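You operate a simulated robot arm through the tools that you are given. There is no shell and no other tool. Be economical: measure what you need, move in short steps, check, and stop when the job is done.

The job below is to be done with a simulated robot arm. You get a single attempt, and the scene is never put back.

Task
Shut the bath down and lift both bottles out once it has cooled.
Fine: bath switch and stirrer off, lid open till the hot lamp is dark; bottles onto the island, lid shut. Set down upright: orange-cap bath bottle, red-cap bath bottle.
Where things are to end (x, y in the base frame): orange-cap bath bottle within 60 mm of [760, 350]; red-cap bath bottle within 60 mm of [760, 220].
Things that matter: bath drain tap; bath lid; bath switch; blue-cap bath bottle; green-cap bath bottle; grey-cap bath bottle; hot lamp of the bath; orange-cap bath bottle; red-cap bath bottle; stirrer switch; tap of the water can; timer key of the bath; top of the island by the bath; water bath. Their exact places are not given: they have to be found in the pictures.

The check looks at the end state, three seconds after you hand in, the way a careful person would. Anything else that was tipped, shoved, dropped, spilled or broken makes it a failure. A push-on lid holds only when it is set on centred and level and pressed home; a screw cap is set on level and turned clockwise until tight.

Robot
A 7-joint arm with a fingered hand on a trunk, on a base that drives. Base frame: it is fixed to the floor where the robot stands at the start and does not move with it; the origin is under the middle of the robot, x ahead of it, y to its left, z up; the surface under the hand at the start is at about z = 850. Lengths are in mm, angles in rad, forces in N, time in s.
With the tool pointing down near the work surface it reaches from about 280 to 820 mm from the robot's upright axis, wherever it stands. Its first joint turns from -2.496 to 2.496 rad. Places, roughly: bath drain tap [600, -200, 1100]; bath lid [600, 0, 1200]; bath switch [500, 100, 1000]; hot lamp of the bath [500, 0, 900]; stirrer switch [500, 100, 1000]; tap of the water can [800, -200, 1300]; timer key of the bath [500, 0, 900]; top of the island by the bath [800, 300, 800]; water bath [600, 0, 1100]. Payload 3 kg.
The tool frame sits at the grasp point between the pads (the TCP): z along the fingers, y along the line on which they close. The tips reach 26 mm beyond it. Largest opening 148 mm; the body of the gripper starts 73 mm behind the TCP. The gripper is a hand of 3 fingers: y runs from the thumb to the fingers, the wrist lies at [0, 0, -229] in the tool frame.
Orientation is that of the tool frame in the base frame, as a unit quaternion [w, x, y, z]. With the fingers straight down and closing along the base's y, the tool's x points along the base's -x, its y along +y and its z along -z.

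Tools
- The arm moves only by the tool play_rows. Its arguments are lists of equal length, an entry for each row: "translation": the shift along the tool's x, y, z in units of 30 mm (1.0 is 30 mm), a list of three; "rotation": the turn, a rotation vector about the tool's x, y, z in units of 6 degrees (1.0 is 6 degrees), a list of three. In form: {"translation": [[dx, dy, dz], ...], "rotation": [[wx, wy, wz], ...]}. A call has 1 to 20 rows; each row shifts and turns the commanded pose from where the row before left it, along the tool's axes as they then stand. A call with a number of a shift or a turn outside -1 to 1 is refused whole. Rows are played at 5 a second. More than 50 mm and 0.15 rad between two rows, and nothing of the call is played. A pose out of reach is approached as far as the arm can. The call stops where the force on the tool passes 70 N (or 10 N more than at its start, if that is more) or the arm is blocked; 0.2 s more then pass. In this call time passes only in rows, and 0.2 s behind the last. It gives the time, the measured TCP pose, the force on the tool (base axes), the opening and the grip force at its end, in the units of the frame above (readings bear some noise), with the torque about the TCP (base axes, N m) and any sound that the robot's microphone picked up, and new pictures: "views" is both (left out), scene, wrist or none.
- Cameras (640 x 400 px; columns grow to the right, rows downward): "scene" is now at [151.1, 32.3, 1902.2]; the picture's right is [0.41, -0.91, 0.00], its down [-0.69, -0.31, -0.65] and it looks along [0.60, 0.27, -0.76] (base axes); focal length 255 px, centre (320, 200). "wrist" rides on the gripper at [68, -39, -90] in the tool frame; the picture's right is [0.50, 0.87, 0.00], its down [-0.66, 0.38, -0.65] and it looks along [-0.57, 0.33, 0.76] (tool axes); focal length 222 px, centre (320, 200).
- move_column(by): slides the trunk up (or, below 0, down) by that many mm; the arm and the scene camera ride with it, the base frame stays. It gives what a move gives, with no picture.
- base_move(legs): drives the robot by 1 to 6 legs, each [ahead, left, turn to the left] in mm, mm and rad, along the robot's own axes; the way and the turn of a leg run together, so that a leg with both is an arc; at most 1500 mm and 3.142 rad a leg. The arm and the cameras ride along, it lands a little off, and it stops where it bumps. It gives what a move gives, and a new picture of the scene camera.
- curl_fingers(finger1, finger2, thumb_bend): sets how far each is bent, from 0 (flat) to 1 (curled in); at 0.3 the hand is open as for a grip, at 0.7 the pads meet at the TCP. One left out holds its place. A second passes; each finger stops where it meets its share of the squeeze, and holds until it gets a number again. It is the only way to open and close the hand. It gives what a move gives, with no picture; readings hold the bend of each and the force on the fingers (four entries, about 0 where the hand has none), thumb and palm.
- turn_head(pan, tilt): turns the head with the scene camera to pan (to the left, within 1.501 rad either way) and tilt (down, from -0.506 to 1.204), counted from straight ahead of the robot. It gives what a move gives, and a new picture of the scene camera.
- pixel_to_xyz(camera, pixels): there is no depth. For up to 12 entries [column, row, z] of the newest picture of that camera ("zoom" is the newest enlarged one), the place [x, y] in the base frame at which the ray of that pixel passes the height z, good to about 2 mm. No time passes.
- enlarge(camera, box): a new picture of the part [left, top, right, bottom] of that camera's present view, enlarged. No time passes.
- hand_in(): hands the job in; it is judged then, once.

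Work in short steps. Measure before you move; look again where a grasp or a placing could have gone wrong, and mend it. You have 80 turns and 260 pictures in all, those below and enlarged ones among them. Open the gripper and draw the arm clear of the work before you hand the job in, unless the task says otherwise; then end with one line.

The tools are called after "Emit:" as a command line: name --argument value ..., lists and objects as JSON in quotes. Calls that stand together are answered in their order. play_rows: Moves the arm, as the interface text tells. Its arguments: {"type":"object","properties":{"translation":{"type":"array","items":{"type":"array","items":{"type":"number"}}},"rotation":{"type":"array","items":{"type":"array","items":{"type":"number"}}},"views":{"type":"string","enum":["both","scene","wrist","none"]}},"required":["translation","rotation"]} The other tools are called the same way: move_column (by) slides the trunk up or down; curl_fingers (finger1, finger2, thumb_bend) moves the fingers one by one; base_move (legs) drives the base; turn_head (pan, tilt) turns the head that bears the scene camera; pixel_to_xyz (camera, pixels) gives the place at which the rays of pixels pass given heights; enlarge (camera, box) takes an enlarged picture of a part of a camera's view; hand_in () hands the job in.

At the start:

```text
time: 0.0
tcp_pos: [667.4, 351.1, 1473.9]
ee_rot: [0.001, 0.0, 1.0, 0.0]
wrist_force: [-0.6, 0.1, -0.5]
torque: [0.01, 0.0, 0.02]
finger_gap: 147.8
grasp_force: 0.1
shape: jaw
bend: [0.3, 0.3, 0.3]
finger forces: [0.0, 0.0, 0.1, 0.0, 0.0, 0.1]
trunk travel left (down, up): [-837.0, 53.0]
robot x, y, heading: [1.2, -1.9, -0.003]
head pan, tilt: [0.426, 0.857]
```

scene: 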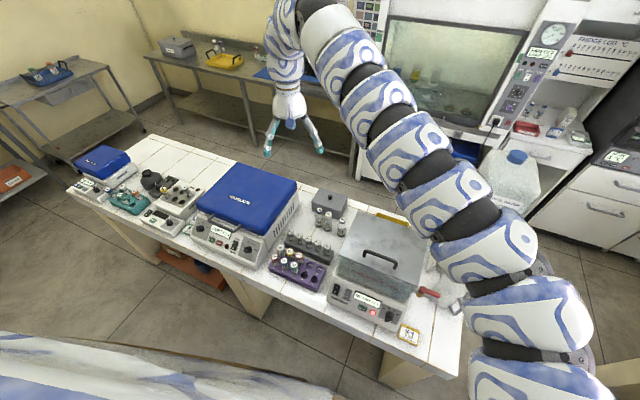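
wrist: 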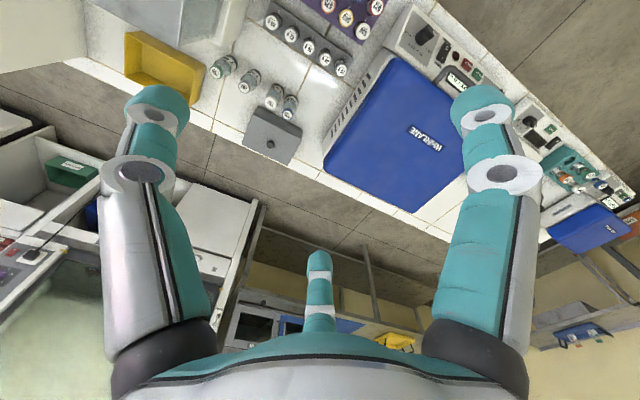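

The bath looks to be the steel-lidded box near (378,270) with a red lamp at (373,313). I'll enlarge it.

Emit:
enlarge --camera "scene" --box '[310, 190, 470, 350]'

Emit:
pixel_to_xyz --camera "scene" --pixels '[[373, 313, 900], [330, 303, 850], [405, 330, 850], [355, 218, 1000], [425, 235, 1000], [340, 272, 1000], [408, 300, 1000], [297, 257, 900], [300, 240, 850]]'

```text
2.50 times, centred on (390, 270) of scene
```

zoom: 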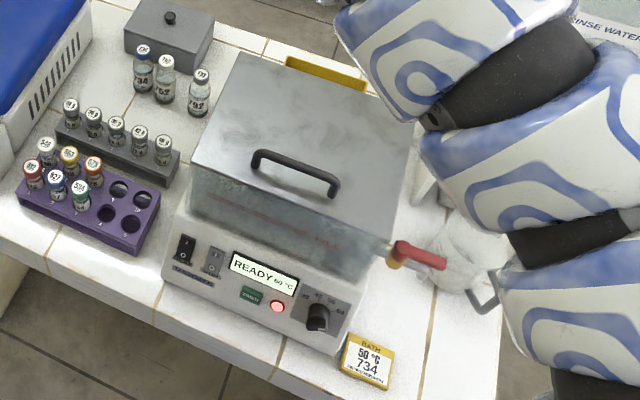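

```text
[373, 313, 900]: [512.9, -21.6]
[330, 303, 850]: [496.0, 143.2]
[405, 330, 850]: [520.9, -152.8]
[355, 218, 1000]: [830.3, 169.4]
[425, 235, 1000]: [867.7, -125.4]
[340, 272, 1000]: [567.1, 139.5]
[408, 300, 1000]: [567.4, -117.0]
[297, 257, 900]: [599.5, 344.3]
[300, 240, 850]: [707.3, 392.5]
```

Looking closer at the front panel and the area of the target spots.

Emit:
enlarge --camera "scene" --box '[345, 275, 415, 335]'

Emit:
enlarge --camera "scene" --box '[265, 185, 365, 275]'

Emit:
pixel_to_xyz --camera "zoom" --pixels '[[320, 200, 850]]'

```text
6.67 times, centred on (380, 305) of scene
```

zoom: 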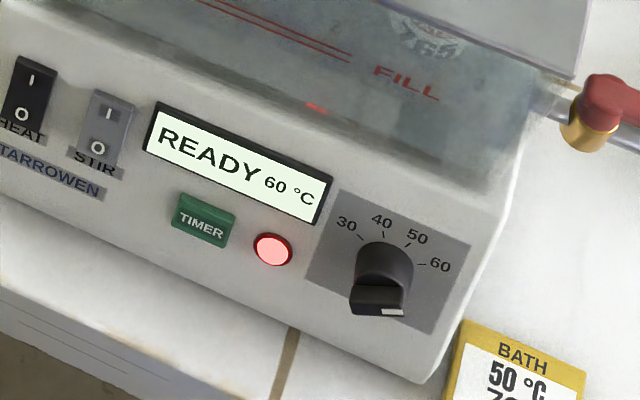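

```text
4.44 times, centred on (315, 230) of scene
```

zoom: 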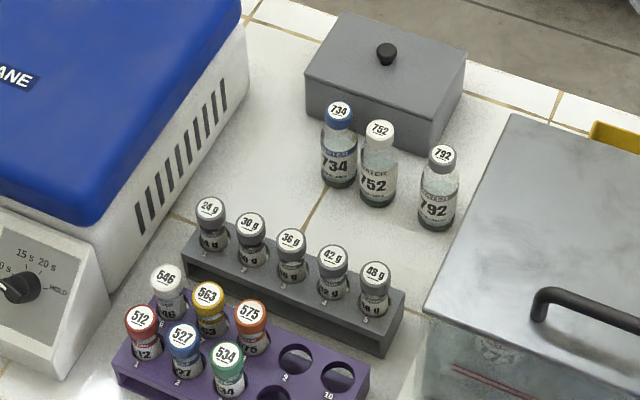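

```text
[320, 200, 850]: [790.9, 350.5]
```

Now measure the objects around the target spots, and the panel features (this zoom is on the island).

Emit:
pixel_to_xyz --camera "zoom" --pixels '[[338, 180, 850], [376, 202, 850], [436, 226, 850], [338, 108, 950], [380, 130, 950], [443, 155, 950], [182, 270, 850], [383, 355, 850], [405, 298, 880], [205, 215, 890], [425, 310, 1000], [440, 380, 850]]'

Emit:
turn_head --pan 0.1 --tilt 0.95

```text
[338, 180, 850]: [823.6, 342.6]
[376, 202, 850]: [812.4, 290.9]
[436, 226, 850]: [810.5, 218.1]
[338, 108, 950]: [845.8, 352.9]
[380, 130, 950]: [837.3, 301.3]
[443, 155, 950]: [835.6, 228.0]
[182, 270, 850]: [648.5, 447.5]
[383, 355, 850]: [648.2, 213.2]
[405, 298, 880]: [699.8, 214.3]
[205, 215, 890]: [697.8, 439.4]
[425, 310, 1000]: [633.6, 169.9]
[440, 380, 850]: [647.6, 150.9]
```

```text
time: 0.8
tcp_pos: [666.6, 351.3, 1474.6]
ee_rot: [0.0, -0.001, 1.0, 0.001]
wrist_force: [-0.5, -0.1, 0.3]
torque: [0.01, -0.02, -0.03]
finger_gap: 147.9
grasp_force: 0.1
shape: jaw
bend: [0.3, 0.3, 0.3]
finger forces: [0.0, 0.1, 0.0, 0.0, 0.0, 0.0]
trunk travel left (down, up): [-837.0, 53.0]
robot x, y, heading: [1.4, -0.6, -0.0]
head pan, tilt: [0.099, 0.949]
```

scene: 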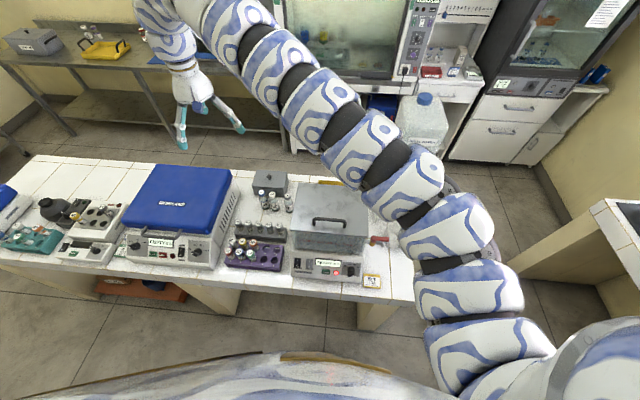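

I'll bring the hand over the bath, staying high, to measure it with the wrist camera.

Emit:
play_rows --translation '[[0.4, -1, 0.3], [0.4, -1, 0.3], [0.4, -1, 0.3], [0.4, -1, 0.3], [0.4, -1, 0.3], [0.4, -1, 0.3], [0.4, -1, 0.3], [0.4, -1, 0.3], [0.4, -1, 0.3], [0.4, -1, 0.3]]' --rotation '[[0, 0, 0], [0, 0, 0], [0, 0, 0], [0, 0, 0], [0, 0, 0], [0, 0, 0], [0, 0, 0], [0, 0, 0], [0, 0, 0], [0, 0, 0]]'

```text
time: 3.0
tcp_pos: [684.0, 209.7, 1448.7]
ee_rot: [0.0, 0.0, 1.0, 0.0]
wrist_force: [-0.7, 1.4, -0.7]
torque: [0.0, -0.01, 0.0]
finger_gap: 147.8
grasp_force: 0.1
shape: jaw
bend: [0.3, 0.3, 0.3]
finger forces: [0.1, 0.0, 0.1, 0.1, 0.0, 0.0]
out of reach, approached as far as the arm can: row 3, 4, 5, 6, 7, 8, 9, 10
trunk travel left (down, up): [-837.0, 53.0]
robot x, y, heading: [-3.0, -1.2, 0.002]
head pan, tilt: [0.099, 0.949]
```

scene: 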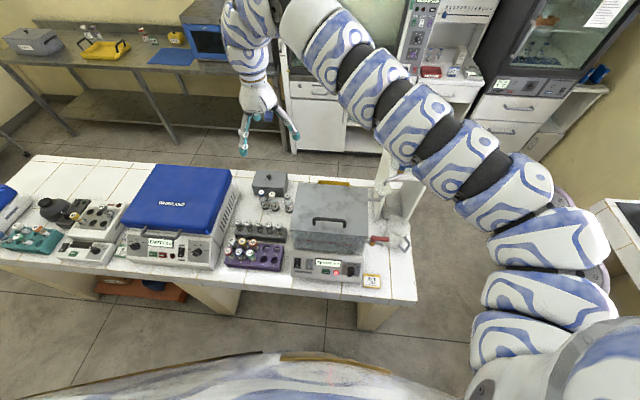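
wrist: 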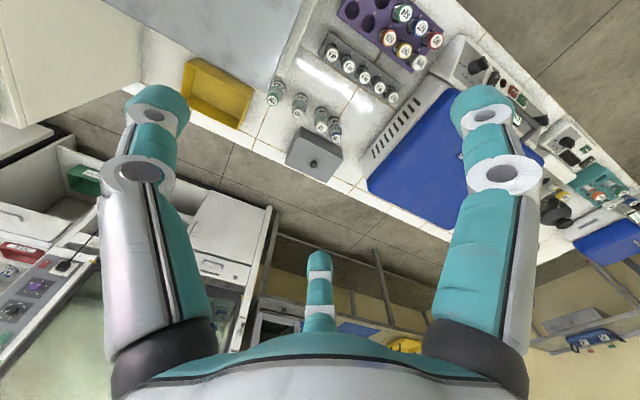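

The arm hit its limit at this height. I'll go down with the arm first in small steps to see what frees it.

Emit:
play_rows --translation '[[0, 0, 1], [0, 0, 1], [0, 0, 1], [0, 0, 1], [0, -1, 0], [0, -1, 0], [0, -1, 0], [0, -1, 0]]' --rotation '[[0, 0, 0], [0, 0, 0], [0, 0, 0], [0, 0, 0], [0, 0, 0], [0, 0, 0], [0, 0, 0], [0, 0, 0]]' --views "none"

```text
time: 4.8
tcp_pos: [730.8, 134.5, 1450.9]
ee_rot: [0.001, 0.001, 1.0, 0.002]
wrist_force: [0.2, -0.3, 0.3]
torque: [0.0, -0.02, 0.0]
finger_gap: 148.0
grasp_force: 0.0
shape: jaw
bend: [0.3, 0.3, 0.3]
finger forces: [0.0, 0.1, 0.0, 0.1, 0.1, 0.0]
out of reach, approached as far as the arm can: row 1, 2, 3, 4, 5, 6, 7, 8
trunk travel left (down, up): [-837.0, 53.0]
robot x, y, heading: [-0.1, 0.9, -0.002]
head pan, tilt: [0.099, 0.949]
```

Testing whether the commanded pose carries on from the unreachable target: two plain rows outward and down.

Emit:
play_rows --translation '[[0, 0, 1], [0, 0, 1]]' --rotation '[[0, 0, 0], [0, 0, 0]]' --views "scene"

```text
time: 5.4
tcp_pos: [731.9, 134.9, 1440.1]
ee_rot: [-0.001, 0.001, 1.0, 0.0]
wrist_force: [-0.9, 0.2, 0.5]
torque: [0.02, 0.0, 0.0]
finger_gap: 147.7
grasp_force: 0.1
shape: jaw
bend: [0.3, 0.3, 0.3]
finger forces: [0.0, 0.1, 0.0, 0.1, 0.0, 0.1]
out of reach, approached as far as the arm can: row 1, 2
trunk travel left (down, up): [-837.0, 53.0]
robot x, y, heading: [1.1, 1.6, 0.004]
head pan, tilt: [0.099, 0.949]
```

scene: 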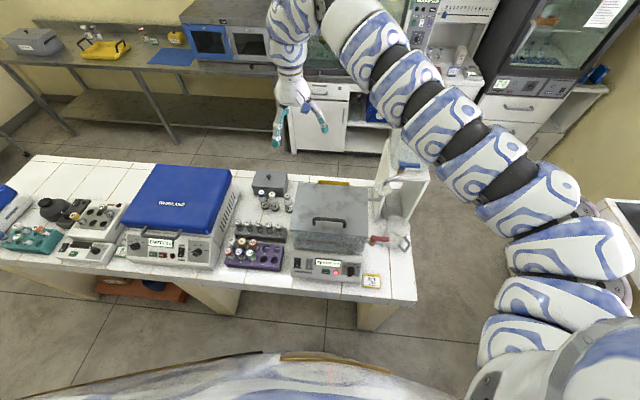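

I'll probe outward (+x) and down, to learn which direction is free.

Emit:
play_rows --translation '[[-1, 0, 0], [-1, 0, 0], [0, 0, 1], [0, 0, 1], [0, 0, 1]]' --rotation '[[0, 0, 0], [0, 0, 0], [0, 0, 0], [0, 0, 0], [0, 0, 0]]' --views "none"

```text
time: 6.6
tcp_pos: [793.1, 134.8, 1350.0]
ee_rot: [-0.001, 0.0, 1.0, 0.001]
wrist_force: [0.3, -0.1, -0.8]
torque: [0.02, -0.01, -0.02]
finger_gap: 147.8
grasp_force: 0.1
shape: jaw
bend: [0.3, 0.3, 0.3]
finger forces: [0.0, 0.0, 0.0, 0.1, 0.0, 0.0]
trunk travel left (down, up): [-837.0, 53.0]
robot x, y, heading: [2.2, -0.7, -0.0]
head pan, tilt: [0.099, 0.949]
```

That was free, so it's an inner-reach limit. Going lower to 1290 and then inward.

Emit:
play_rows --translation '[[0, -1, 0], [0, -1, 0], [0, -1, 0], [0, 0, 1], [0, 0, 1], [1, 0, 0], [1, 0, 0], [1, 0, 0], [1, 0, 0], [1, 0, 0]]' --rotation '[[0, 0, 0], [0, 0, 0], [0, 0, 0], [0, 0, 0], [0, 0, 0], [0, 0, 0], [0, 0, 0], [0, 0, 0], [0, 0, 0], [0, 0, 0]]'

```text
time: 8.8
tcp_pos: [793.5, 52.3, 1339.7]
ee_rot: [-0.001, 0.002, 1.0, 0.001]
wrist_force: [-0.1, 0.0, 0.6]
torque: [0.0, -0.01, 0.02]
finger_gap: 147.9
grasp_force: 0.0
shape: jaw
bend: [0.3, 0.3, 0.3]
finger forces: [0.1, 0.0, 0.0, 0.0, 0.1, 0.0]
out of reach, approached as far as the arm can: row 3, 4, 5, 6, 7, 8, 9, 10
trunk travel left (down, up): [-837.0, 53.0]
robot x, y, heading: [-0.1, -3.1, 0.002]
head pan, tilt: [0.099, 0.949]
```

scene: 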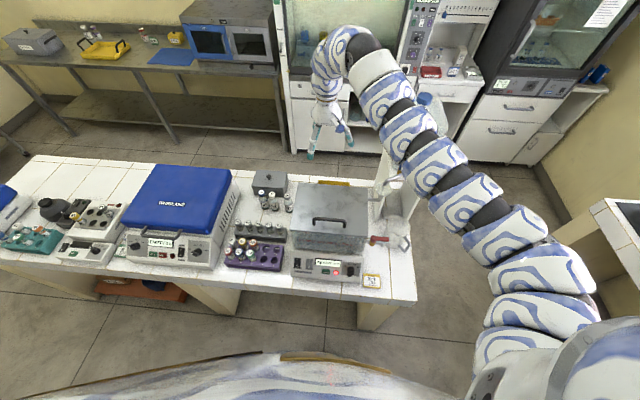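
wrist: 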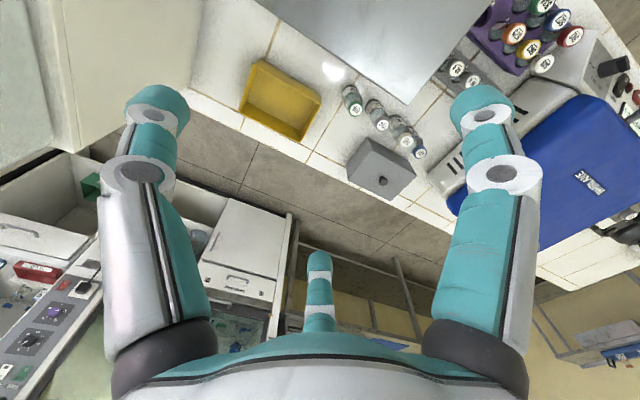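

Perhaps a wrist joint is at its limit as the arm swings right. I'll turn the hand 30° clockwise (about tool z) and then try inward.

Emit:
play_rows --translation '[[0, 0, 0], [0, 0, 0], [0, 0, 0], [0, 0, 0], [0, 0, 0], [0.87, -0.5, 0], [0.87, -0.5, 0], [0.87, -0.5, 0]]' --rotation '[[0, 0, 1], [0, 0, 1], [0, 0, 1], [0, 0, 1], [0, 0, 1], [0, 0, 0], [0, 0, 0], [0, 0, 0]]' --views "none"

```text
time: 10.6
tcp_pos: [791.0, 58.4, 1344.3]
ee_rot: [0.001, 0.259, 0.966, 0.0]
wrist_force: [-0.6, 0.1, -0.7]
torque: [0.04, -0.01, -0.03]
finger_gap: 148.0
grasp_force: 0.1
shape: jaw
bend: [0.3, 0.3, 0.3]
finger forces: [0.1, 0.0, 0.0, 0.0, 0.1, 0.0]
out of reach, approached as far as the arm can: row 1, 6, 7, 8
trunk travel left (down, up): [-837.0, 53.0]
robot x, y, heading: [2.9, -0.2, 0.003]
head pan, tilt: [0.099, 0.949]
```

Yaw isn't it. I'll undo the yaw and tilt the fingers forward 24°, to test whether the wrist's bend is the limit.

Emit:
play_rows --translation '[[0, 0, 0], [0, 0, 0], [0, 0, 0], [0, 0, 0], [0, 0, 0], [0, 0, 0], [0, 0, 0], [0, 0, 0], [0, 0, 0], [0.91, 0, 0.41], [0.91, 0, 0.41], [0.91, 0, 0.41]]' --rotation '[[0, 0, -1], [0, 0, -1], [0, 0, -1], [0, 0, -1], [0, 0, -1], [0, -1, 0], [0, -1, 0], [0, -1, 0], [0, -1, 0], [0, 0, 0], [0, 0, 0], [0, 0, 0]]' --views "scene"

```text
time: 13.2
tcp_pos: [792.3, 57.5, 1343.7]
ee_rot: [-0.001, 0.001, 1.0, 0.0]
wrist_force: [-0.2, 0.4, 0.6]
torque: [0.02, -0.02, 0.01]
finger_gap: 147.8
grasp_force: 0.0
shape: jaw
bend: [0.3, 0.3, 0.3]
finger forces: [0.1, 0.1, 0.0, 0.0, 0.0, 0.0]
out of reach, approached as far as the arm can: row 6, 7, 8, 9, 10, 11, 12
trunk travel left (down, up): [-837.0, 53.0]
robot x, y, heading: [-0.8, 1.8, -0.003]
head pan, tilt: [0.099, 0.949]
```

scene: 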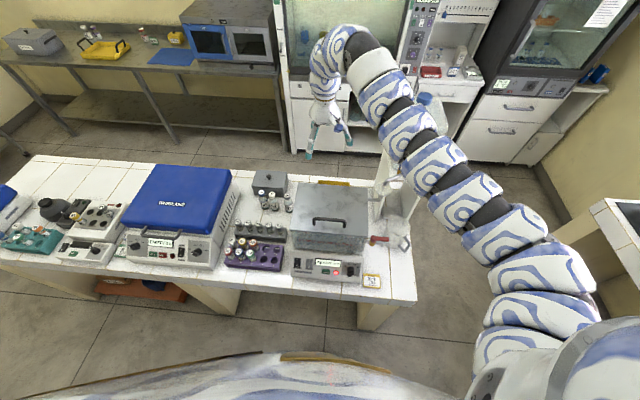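

Wrist inward and down are both refused here. I'll go to y≈230, descend to about 1170 (above bottles and bath), then try inward.

Emit:
play_rows --translation '[[-0.3, 1, 0], [-0.3, 1, 0], [0, 1, 0], [0, 1, 0], [0, 1, 0], [0, 1, 0], [0, 0, 1], [0, 0, 1], [0, 0, 1], [0, 0, 1], [0, 0, 1], [0, 0, 1], [1, 0, 0], [1, 0, 0], [1, 0, 0], [1, 0, 0]]' --rotation '[[0, 0, 0], [0, 0, 0], [0, 0, 0], [0, 0, 0], [0, 0, 0], [0, 0, 0], [0, 0, 0], [0, 0, 0], [0, 0, 0], [0, 0, 0], [0, 0, 0], [0, 0, 0], [0, 0, 0], [0, 0, 0], [0, 0, 0], [0, 0, 0]]'

```text
time: 16.6
tcp_pos: [680.3, 241.1, 1156.6]
ee_rot: [-0.011, 0.002, 1.0, 0.002]
wrist_force: [2.4, -1.3, 2.9]
torque: [0.17, 0.23, 0.03]
finger_gap: 147.9
grasp_force: 0.0
shape: jaw
bend: [0.3, 0.3, 0.3]
finger forces: [0.0, 0.0, 0.0, 0.0, 0.0, 0.0]
trunk travel left (down, up): [-837.0, 53.0]
robot x, y, heading: [0.4, -0.5, -0.001]
head pan, tilt: [0.099, 0.949]
```

scene: 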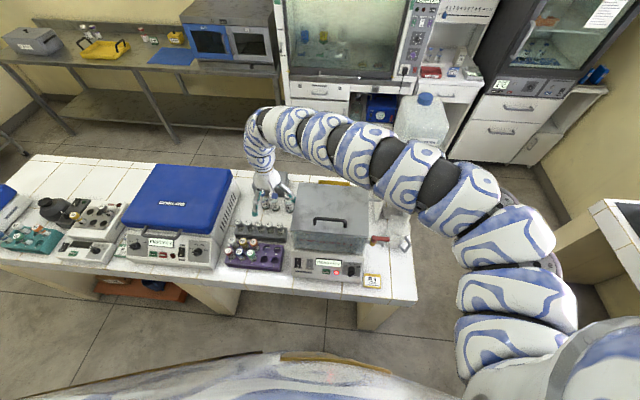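
wrist: 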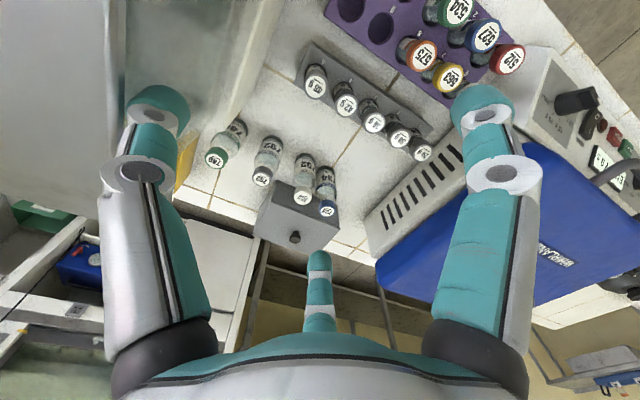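

Inward is free at this height. I'll pull back toward the robot and then right, so the wrist camera sees the bath's front panel and lid.

Emit:
play_rows --translation '[[1, 0, 0], [1, 0, 0], [1, 0, 0], [1, 0, 0], [1, 0, 0], [1, 0, 0], [1, 0, 0], [1, 0, 0], [1, 0, 0], [1, -1, 0], [0.5, -1, 0], [0, -1, 0], [0, -1, 0], [0, -1, 0], [0, -1, 0], [0, -1, 0], [0, -1, 0], [0, -1, 0], [0, -1, 0]]' --rotation '[[0, 0, 0], [0, 0, 0], [0, 0, 0], [0, 0, 0], [0, 0, 0], [0, 0, 0], [0, 0, 0], [0, 0, 0], [0, 0, 0], [0, 0, 0], [0, 0, 0], [0, 0, 0], [0, 0, 0], [0, 0, 0], [0, 0, 0], [0, 0, 0], [0, 0, 0], [0, 0, 0], [0, 0, 0]]'

```text
time: 20.5
tcp_pos: [600.2, 214.7, 1024.9]
ee_rot: [0.001, -0.005, 1.0, 0.007]
wrist_force: [-5.3, 43.2, 11.7]
torque: [-0.78, 0.21, -0.28]
finger_gap: 145.5
grasp_force: 0.1
shape: jaw
bend: [0.3, 0.3, 0.44]
finger forces: [0.0, 0.0, 0.0, 0.1, 45.3, 0.0]
out of reach, approached as far as the arm can: row 1, 2, 3, 4, 5, 6, 7, 8, 9, 10, 11, 12, 13, 14, 15, 16, 17, 18, 19
trunk travel left (down, up): [-837.0, 53.0]
robot x, y, heading: [-0.2, -2.9, 0.009]
head pan, tilt: [0.099, 0.949]
stopped in row 19: the force on the tool passed its limit at 75 N (the readings are from after the stop); the commanded pose is now the measured one
```

scene: 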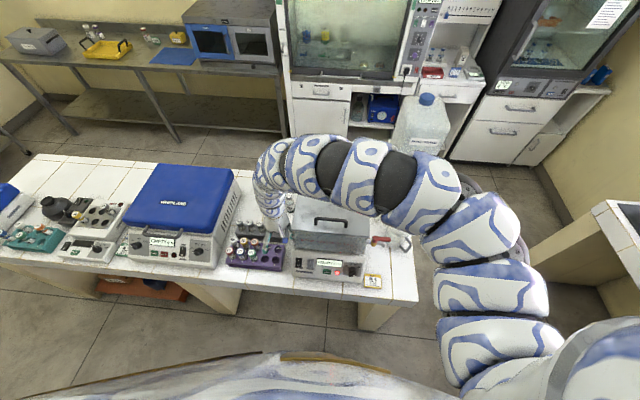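
wrist: 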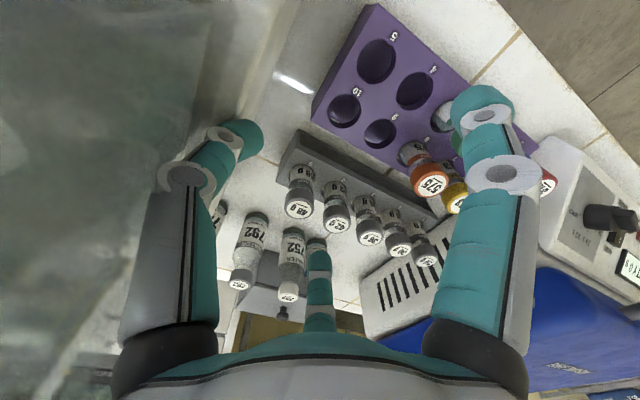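

The hand slid low while out of reach and the thumb leaned on the bath's side. I back off to the left and up at once.

Emit:
play_rows --translation '[[0, 0.6, 0], [-0.5, 0, -1], [-0.5, 0, -1], [-0.5, 0, -1], [-0.5, 0, -1], [-0.5, 0, -1]]' --rotation '[[0, 0, 0], [0, 0, 0], [0, 0, 0], [0, 0, 0], [0, 0, 0], [0, 0, 0]]'

Emit:
enlarge --camera "scene" --box '[210, 160, 420, 300]'

```text
time: 21.9
tcp_pos: [688.8, 232.3, 1167.6]
ee_rot: [-0.003, -0.003, 1.0, 0.003]
wrist_force: [1.0, 4.9, 0.1]
torque: [0.08, -0.02, 0.05]
finger_gap: 147.4
grasp_force: 0.1
shape: jaw
bend: [0.3, 0.3, 0.33]
finger forces: [0.1, 0.0, 0.0, 0.1, 4.3, 0.0]
out of reach, approached as far as the arm can: row 3, 4
trunk travel left (down, up): [-837.0, 53.0]
robot x, y, heading: [2.0, 1.6, 0.006]
head pan, tilt: [0.099, 0.949]
```

scene: 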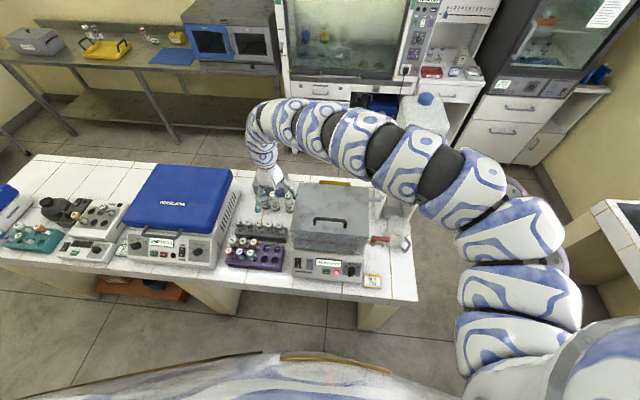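
wrist: 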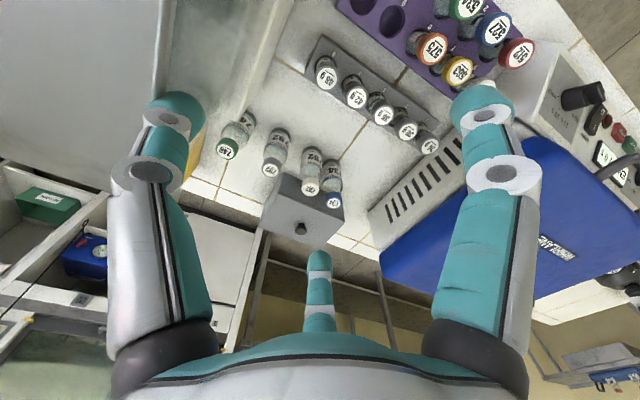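

```text
2.86 times, centred on (315, 230) of scene
```

zoom: 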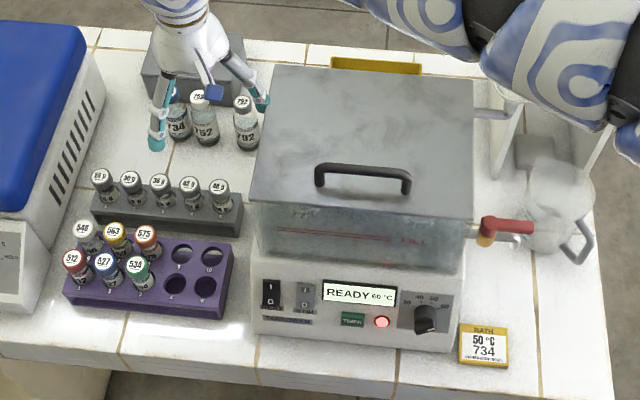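

The bath has not moved visibly. I'll raise the trunk fully and drive the base back 200 mm, so that the bath panel comes within the arm's good zone.

Emit:
move_column --by 50

Emit:
base_move --legs '[[-220, 0, 0]]'

```text
time: 22.8
tcp_pos: [686.7, 230.3, 1216.2]
ee_rot: [-0.003, -0.002, 1.0, 0.002]
wrist_force: [0.3, 0.3, -0.1]
torque: [0.02, 0.01, 0.02]
finger_gap: 147.9
grasp_force: 0.0
shape: jaw
bend: [0.3, 0.3, 0.3]
finger forces: [0.0, 0.0, 0.0, 0.0, 0.0, 0.0]
trunk travel left (down, up): [-887.0, 3.0]
robot x, y, heading: [-1.9, -1.2, 0.003]
head pan, tilt: [0.099, 0.949]
```

```text
time: 24.5
tcp_pos: [462.5, 232.6, 1217.2]
ee_rot: [-0.002, -0.003, 1.0, 0.003]
wrist_force: [-0.4, 0.1, 0.6]
torque: [0.04, 0.01, -0.01]
finger_gap: 147.9
grasp_force: 0.1
shape: jaw
bend: [0.3, 0.3, 0.3]
finger forces: [0.0, 0.0, 0.0, 0.0, 0.0, 0.1]
trunk travel left (down, up): [-887.0, 3.0]
robot x, y, heading: [-225.6, -1.4, 0.005]
head pan, tilt: [0.099, 0.949]
```

scene: 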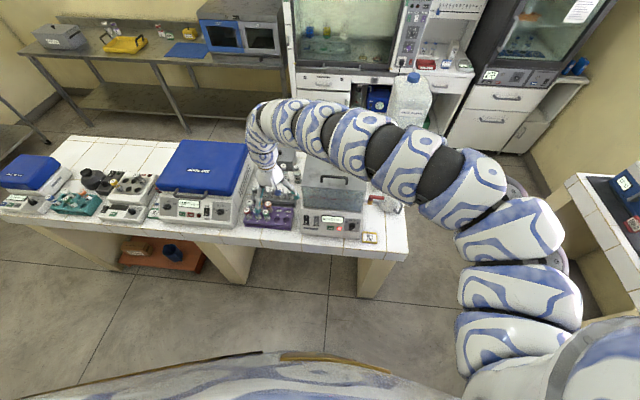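

Now shift the base to the right by 170 mm to bring the hand in front of the bath panel without using the arm.

Emit:
base_move --legs '[[0, -170, 0]]'

Emit:
enlarge --camera "wrist" --box '[0, 0, 640, 400]'

```text
time: 26.0
tcp_pos: [464.3, 59.0, 1217.0]
ee_rot: [-0.004, -0.003, 1.0, 0.002]
wrist_force: [0.3, -0.7, 0.8]
torque: [0.03, 0.0, 0.03]
finger_gap: 148.1
grasp_force: 0.2
shape: jaw
bend: [0.3, 0.3, 0.3]
finger forces: [0.0, 0.0, 0.0, 0.0, 0.1, 0.1]
trunk travel left (down, up): [-887.0, 3.0]
robot x, y, heading: [-224.8, -174.3, 0.004]
head pan, tilt: [0.099, 0.949]
```

scene: 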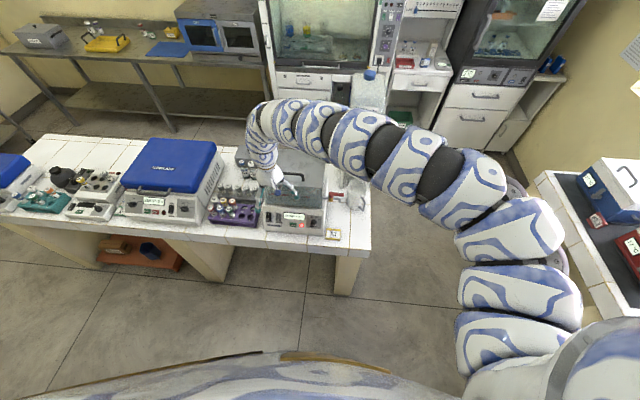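

```text
1.00 times, centred on (320, 200) of wrist (not enlarged: the box is as wide or as high as the picture)
```

zoom: 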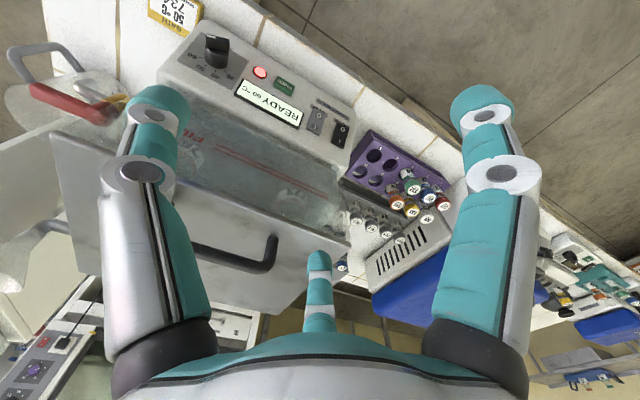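

Excellent wrist view. Enlarge both views of the panel and triangulate.

Emit:
enlarge --camera "wrist" --box '[230, 50, 390, 170]'

Emit:
pixel_to_xyz --camera "zoom" --pixels '[[320, 200, 850], [320, 200, 1000]]'

Emit:
enlarge --camera "scene" --box '[250, 170, 350, 245]'

```text
3.33 times, centred on (310, 110) of wrist
```

zoom: 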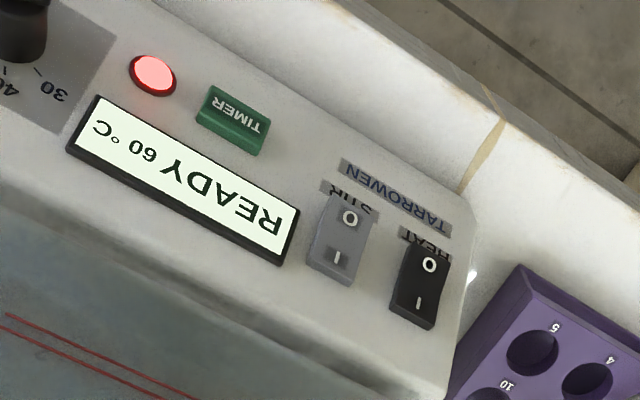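

```text
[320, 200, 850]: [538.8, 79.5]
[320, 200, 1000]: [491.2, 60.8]
```

```text
5.33 times, centred on (300, 208) of scene
```

zoom: 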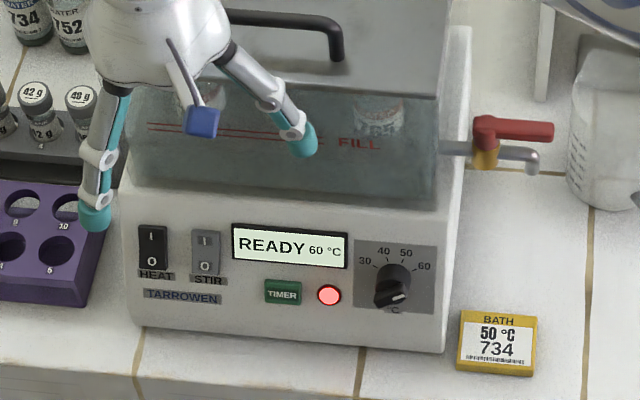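

Triangulating the switch ends and the lamp from both cameras.

Emit:
pixel_to_xyz --camera "zoom" --pixels '[[152, 262, 900], [152, 262, 1000], [151, 236, 900], [151, 236, 1000], [205, 267, 900], [205, 267, 1000], [205, 240, 900], [205, 240, 1000], [329, 295, 900], [329, 295, 1000], [142, 325, 850], [445, 352, 850]]'

Emit:
pixel_to_xyz --camera "wrist" --pixels '[[342.7, 129.5, 900], [342.7, 129.5, 1000], [339.4, 140.9, 900], [339.4, 140.9, 1000], [319, 115.4, 900], [319, 115.4, 1000], [315.1, 127.1, 900], [315.1, 127.1, 1000], [259.6, 72.5, 900], [259.6, 72.5, 1000]]'

```text
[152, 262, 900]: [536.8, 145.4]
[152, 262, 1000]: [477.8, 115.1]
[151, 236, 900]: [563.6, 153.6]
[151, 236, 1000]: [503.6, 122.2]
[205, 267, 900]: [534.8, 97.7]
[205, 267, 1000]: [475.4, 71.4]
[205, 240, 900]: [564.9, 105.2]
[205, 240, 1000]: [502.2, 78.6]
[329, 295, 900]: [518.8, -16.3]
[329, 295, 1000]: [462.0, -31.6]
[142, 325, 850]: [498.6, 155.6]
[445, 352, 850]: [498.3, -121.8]
```

```text
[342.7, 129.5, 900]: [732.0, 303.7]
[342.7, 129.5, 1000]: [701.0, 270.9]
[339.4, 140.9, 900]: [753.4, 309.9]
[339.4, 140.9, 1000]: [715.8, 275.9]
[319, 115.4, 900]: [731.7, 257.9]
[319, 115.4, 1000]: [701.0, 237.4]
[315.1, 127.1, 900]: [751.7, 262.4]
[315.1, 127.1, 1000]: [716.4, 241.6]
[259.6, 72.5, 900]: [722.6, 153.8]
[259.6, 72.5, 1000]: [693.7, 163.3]
```

The wrist frame was stale; re-enlarge the wrist view and measure in it.

Emit:
enlarge --camera "wrist" --box '[230, 50, 390, 170]'

Emit:
pixel_to_xyz --camera "zoom" --pixels '[[429, 265, 900], [429, 265, 1000], [418, 303, 900], [418, 303, 1000], [350, 218, 900], [350, 218, 1000], [337, 257, 900], [337, 257, 1000], [152, 75, 900], [152, 75, 1000]]'

```text
3.33 times, centred on (310, 110) of wrist
```

zoom: 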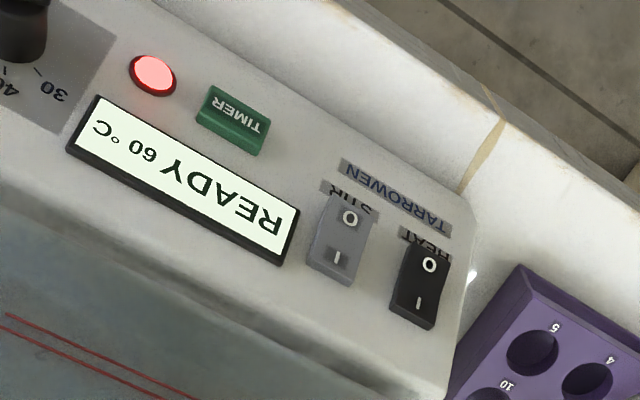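

```text
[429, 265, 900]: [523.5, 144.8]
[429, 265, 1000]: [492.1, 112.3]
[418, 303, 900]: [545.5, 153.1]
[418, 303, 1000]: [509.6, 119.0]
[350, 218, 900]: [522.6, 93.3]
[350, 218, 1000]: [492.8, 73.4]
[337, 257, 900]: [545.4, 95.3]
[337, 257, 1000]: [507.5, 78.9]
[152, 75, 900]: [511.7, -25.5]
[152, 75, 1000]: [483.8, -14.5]
```

Triangulated: HEAT "O" ≈ (508,130,947), "I" ≈ (518,129,975); STIR "O" ≈ (510,86,943). The panel is nearly upright, so I'll push +x with the outside of the far fingertip. First back the base 75 mm and shift left 30.

Emit:
base_move --legs '[[-75, 32, 0]]'

Emit:
play_rows --translation '[[0, 0, 1], [0, 0, 1], [0, 0, 1], [0, 0, 1], [0, 0, 1]]' --rotation '[[0, 0, 0], [0, 0, 0], [0, 0, 0], [0, 0, 0], [0, 0, 0]]'

```text
time: 27.1
tcp_pos: [388.9, 90.5, 1217.1]
ee_rot: [-0.003, -0.003, 1.0, 0.001]
wrist_force: [-0.2, 0.0, 0.5]
torque: [-0.02, 0.01, -0.03]
finger_gap: 148.2
grasp_force: 0.0
shape: jaw
bend: [0.3, 0.3, 0.3]
finger forces: [0.0, 0.1, 0.1, 0.0, 0.0, 0.0]
trunk travel left (down, up): [-887.0, 3.0]
robot x, y, heading: [-296.7, -142.3, -0.001]
head pan, tilt: [0.099, 0.949]
```

scene: 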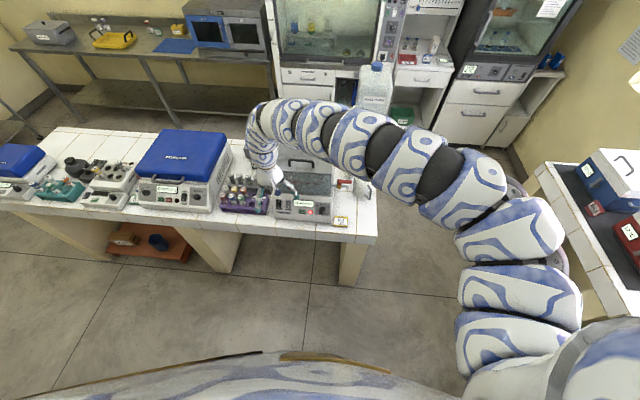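

```text
time: 28.2
tcp_pos: [390.4, 91.2, 1065.0]
ee_rot: [-0.004, -0.003, 1.0, 0.003]
wrist_force: [0.5, 0.5, -0.1]
torque: [0.03, -0.02, 0.01]
finger_gap: 147.8
grasp_force: 0.1
shape: jaw
bend: [0.3, 0.3, 0.3]
finger forces: [0.1, 0.0, 0.2, 0.0, 0.0, 0.1]
trunk travel left (down, up): [-887.0, 3.0]
robot x, y, heading: [-297.9, -144.5, 0.003]
head pan, tilt: [0.099, 0.949]
```

scene: 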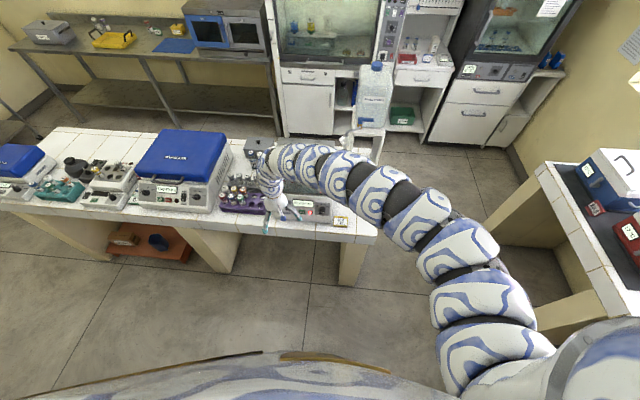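
wrist: 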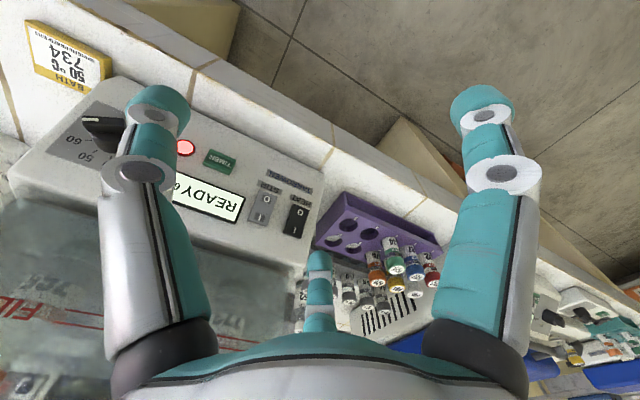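

Descend to z≈965; the far fingertip stays about 40 mm short of the panel.

Emit:
play_rows --translation '[[0, 0, 1], [0, 0, 1], [0, 0, 1], [0, 0, 0.33]]' --rotation '[[0, 0, 0], [0, 0, 0], [0, 0, 0], [0, 0, 0]]'

Emit:
enlarge --camera "wrist" --box '[210, 180, 400, 340]'

Emit:
enlarge --camera "scene" --box '[220, 150, 360, 250]'

```text
time: 29.2
tcp_pos: [386.4, 90.2, 967.6]
ee_rot: [-0.003, -0.003, 1.0, 0.003]
wrist_force: [-0.3, -0.3, 0.0]
torque: [-0.02, 0.0, -0.01]
finger_gap: 147.8
grasp_force: 0.0
shape: jaw
bend: [0.3, 0.3, 0.3]
finger forces: [0.0, 0.0, 0.1, 0.0, 0.0, 0.0]
trunk travel left (down, up): [-887.0, 3.0]
robot x, y, heading: [-294.1, -140.3, 0.003]
head pan, tilt: [0.099, 0.949]
```

scene: 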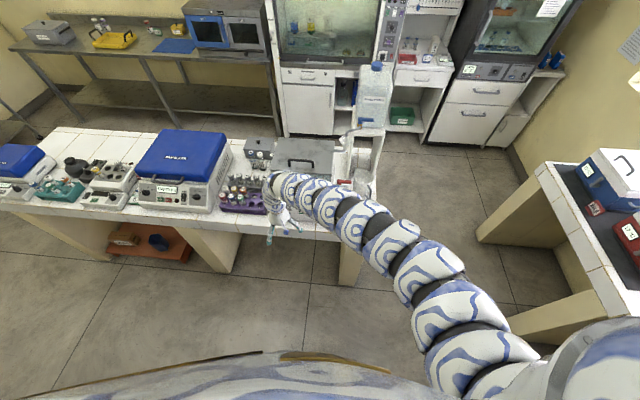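
wrist: 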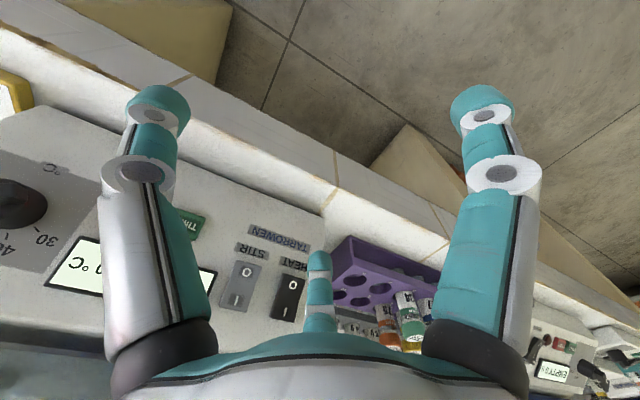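

```text
2.50 times, centred on (305, 260) of wrist
```

zoom: 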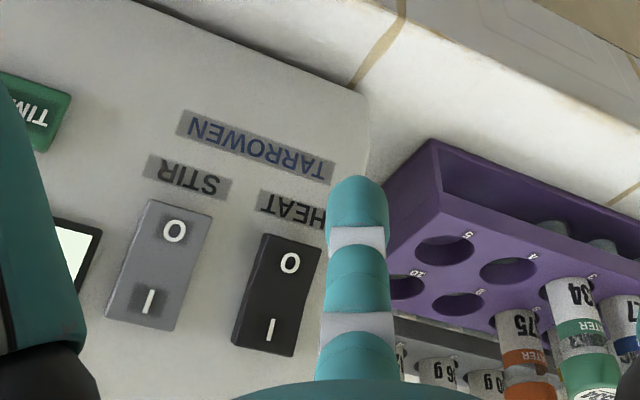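

```text
4.00 times, centred on (290, 200) of scene
```

zoom: 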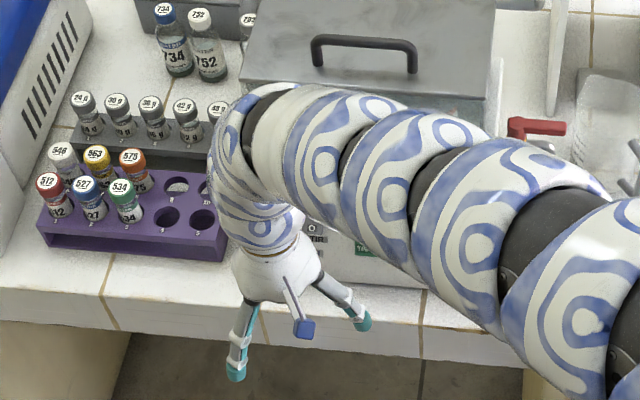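

The far fingertip sits at y≈128, aligned with HEAT. Advance ~40 mm, 3 mm lower, just short of contact.

Emit:
play_rows --translation '[[-0.7, 0, 0.1], [-0.7, 0.03, 0], [0, 0, 0]]' --rotation '[[0, 0, 0], [0, 0, 0], [0, 0, 0]]' --views "wrist"

Emit:
enlarge --camera "wrist" --box '[240, 220, 400, 340]'

```text
time: 30.1
tcp_pos: [428.8, 93.1, 964.8]
ee_rot: [-0.002, -0.003, 1.0, 0.002]
wrist_force: [0.6, 0.4, 0.8]
torque: [0.0, -0.04, 0.02]
finger_gap: 147.9
grasp_force: 0.0
shape: jaw
bend: [0.3, 0.3, 0.3]
finger forces: [0.0, 0.1, 0.0, 0.1, 0.0, 0.0]
trunk travel left (down, up): [-887.0, 3.0]
robot x, y, heading: [-294.5, -143.1, 0.005]
head pan, tilt: [0.099, 0.949]
```

wrist: 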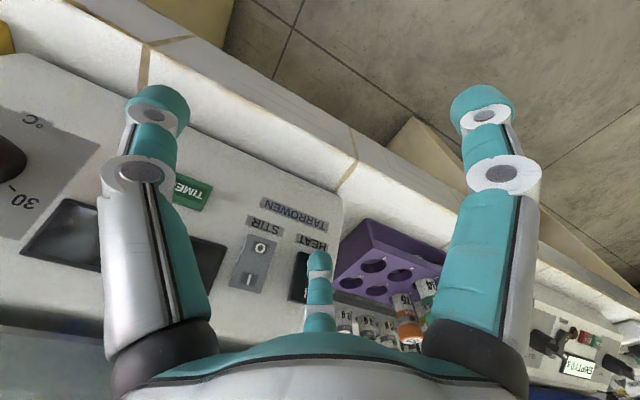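

```text
3.33 times, centred on (320, 280) of wrist
```

zoom: 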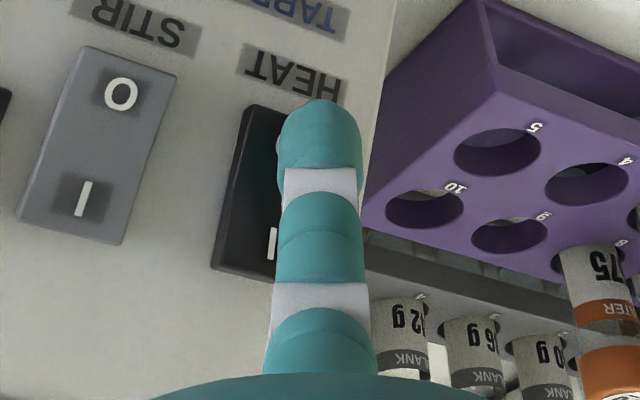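

The display has gone dark, so HEAT seems to have flipped already. Back off 25 mm and move to STIR (y −44), then look.

Emit:
play_rows --translation '[[0.8, 0, 0], [0, -0.75, 0], [0, -0.72, 0]]' --rotation '[[0, 0, 0], [0, 0, 0], [0, 0, 0]]' --views "wrist"

Emit:
enlarge --camera "wrist" --box '[230, 180, 430, 330]'

```text
time: 30.9
tcp_pos: [405.5, 49.5, 966.0]
ee_rot: [-0.003, -0.003, 1.0, 0.002]
wrist_force: [-0.7, 0.4, 0.6]
torque: [-0.02, -0.01, 0.0]
finger_gap: 147.7
grasp_force: 0.0
shape: jaw
bend: [0.3, 0.3, 0.3]
finger forces: [0.0, 0.0, 0.0, 0.1, 0.1, 0.0]
trunk travel left (down, up): [-887.0, 3.0]
robot x, y, heading: [-296.6, -140.5, 0.006]
head pan, tilt: [0.099, 0.949]
```

wrist: 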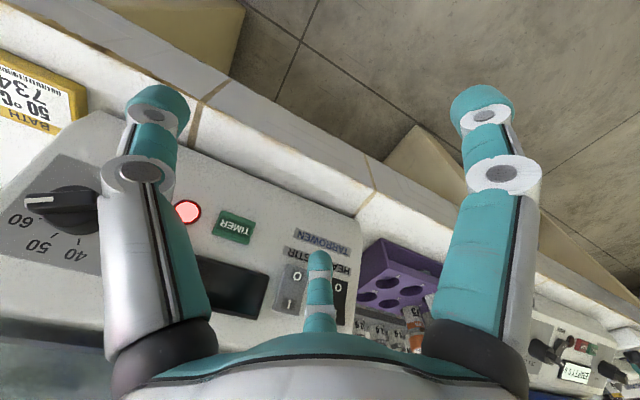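

```text
2.67 times, centred on (330, 255) of wrist
```

zoom: 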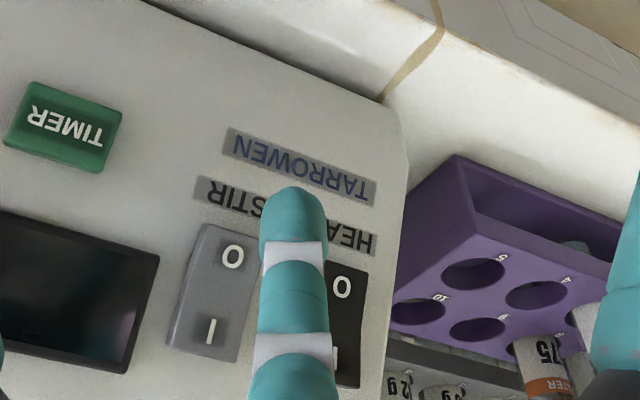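

HEAT is off (display dark, hot lamp still lit). Now press STIR the same way.

Emit:
play_rows --translation '[[-0.5, -0.05, 0.05], [-0.3, 0, 0], [-0.1, 0, 0], [0, 0, 0]]' --rotation '[[0, 0, 0], [0, 0, 0], [0, 0, 0], [0, 0, 0]]' --views "none"

Emit:
play_rows --translation '[[1, 0, 0], [1, 0, 0]]' --rotation '[[0, 0, 0], [0, 0, 0]]' --views "wrist"

Emit:
enlarge --camera "wrist" --box '[210, 180, 370, 300]'

```text
time: 31.9
tcp_pos: [432.9, 47.0, 963.8]
ee_rot: [-0.003, -0.002, 1.0, 0.002]
wrist_force: [-2.6, 0.1, 0.4]
torque: [0.02, 0.09, 0.11]
finger_gap: 147.6
grasp_force: 0.1
shape: jaw
bend: [0.3, 0.32, 0.3]
finger forces: [0.0, 2.4, 0.0, 0.0, 0.0, 0.1]
trunk travel left (down, up): [-887.0, 3.0]
robot x, y, heading: [-300.7, -140.8, 0.0]
head pan, tilt: [0.099, 0.949]
```

```text
time: 32.5
tcp_pos: [373.3, 45.2, 961.9]
ee_rot: [-0.003, -0.002, 1.0, 0.002]
wrist_force: [-0.1, -0.5, 0.6]
torque: [0.01, 0.01, 0.0]
finger_gap: 148.2
grasp_force: 0.0
shape: jaw
bend: [0.3, 0.3, 0.3]
finger forces: [0.1, 0.0, 0.1, 0.0, 0.0, 0.0]
trunk travel left (down, up): [-887.0, 3.0]
robot x, y, heading: [-300.9, -143.5, 0.003]
head pan, tilt: [0.099, 0.949]
```

wrist: 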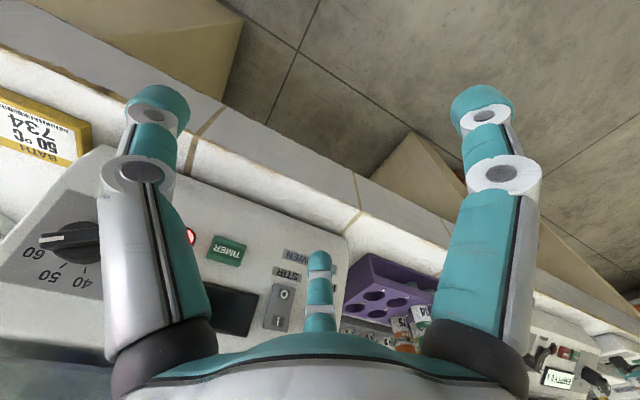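

```text
3.33 times, centred on (290, 240) of wrist
```

zoom: 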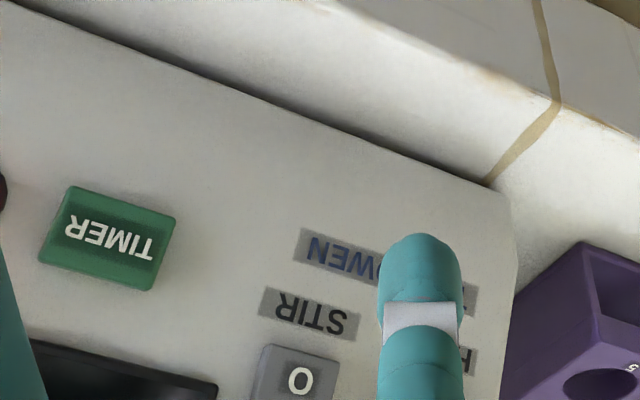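

Raise the hand to ≈1217 to inspect both rockers from the earlier viewpoint.

Emit:
play_rows --translation '[[0, 0, -1], [0, 0, -1], [0, 0, -1], [0, 0, -1], [0, 0, -1], [-0.3, 0, -1], [-0.5, 0, -1], [-0.5, 0, -1], [-0.5, 0, -0.7]]' --rotation '[[0, 0, 0], [0, 0, 0], [0, 0, 0], [0, 0, 0], [0, 0, 0], [0, 0, 0], [0, 0, 0], [0, 0, 0], [0, 0, 0]]'

Emit:
enlarge --camera "wrist" --box '[200, 70, 400, 220]'

Emit:
enlarge --camera "scene" --box '[240, 130, 360, 230]'

```text
time: 34.5
tcp_pos: [429.2, 45.6, 1223.5]
ee_rot: [-0.004, -0.002, 1.0, 0.002]
wrist_force: [1.3, -0.1, -0.2]
torque: [-0.01, 0.0, 0.01]
finger_gap: 148.2
grasp_force: 0.1
shape: jaw
bend: [0.3, 0.3, 0.3]
finger forces: [0.1, 0.1, 0.1, 0.0, 0.0, 0.0]
trunk travel left (down, up): [-887.0, 3.0]
robot x, y, heading: [-297.1, -142.1, 0.005]
head pan, tilt: [0.099, 0.949]
```

scene: 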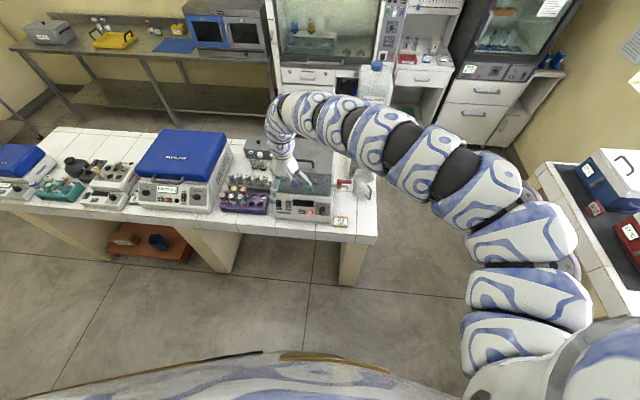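
wrist: 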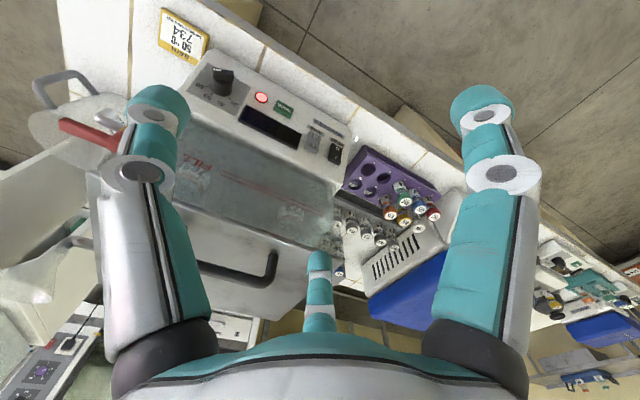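

```text
2.67 times, centred on (300, 145) of wrist
```

zoom: 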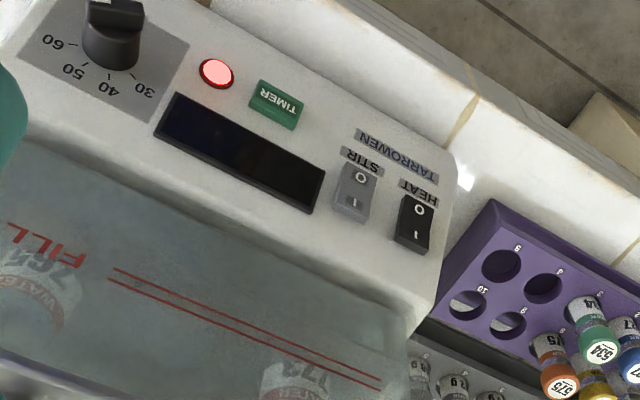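

```text
4.00 times, centred on (300, 180) of scene
```

zoom: 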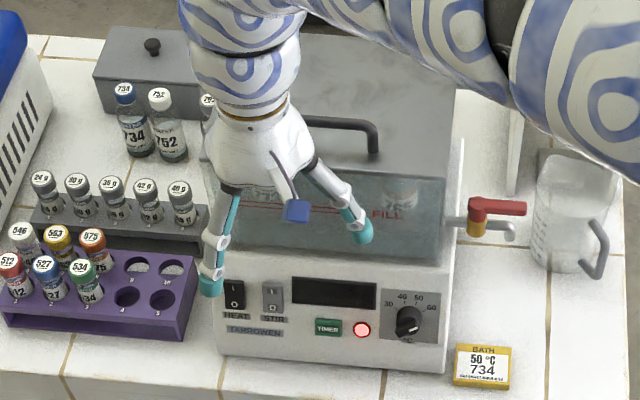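

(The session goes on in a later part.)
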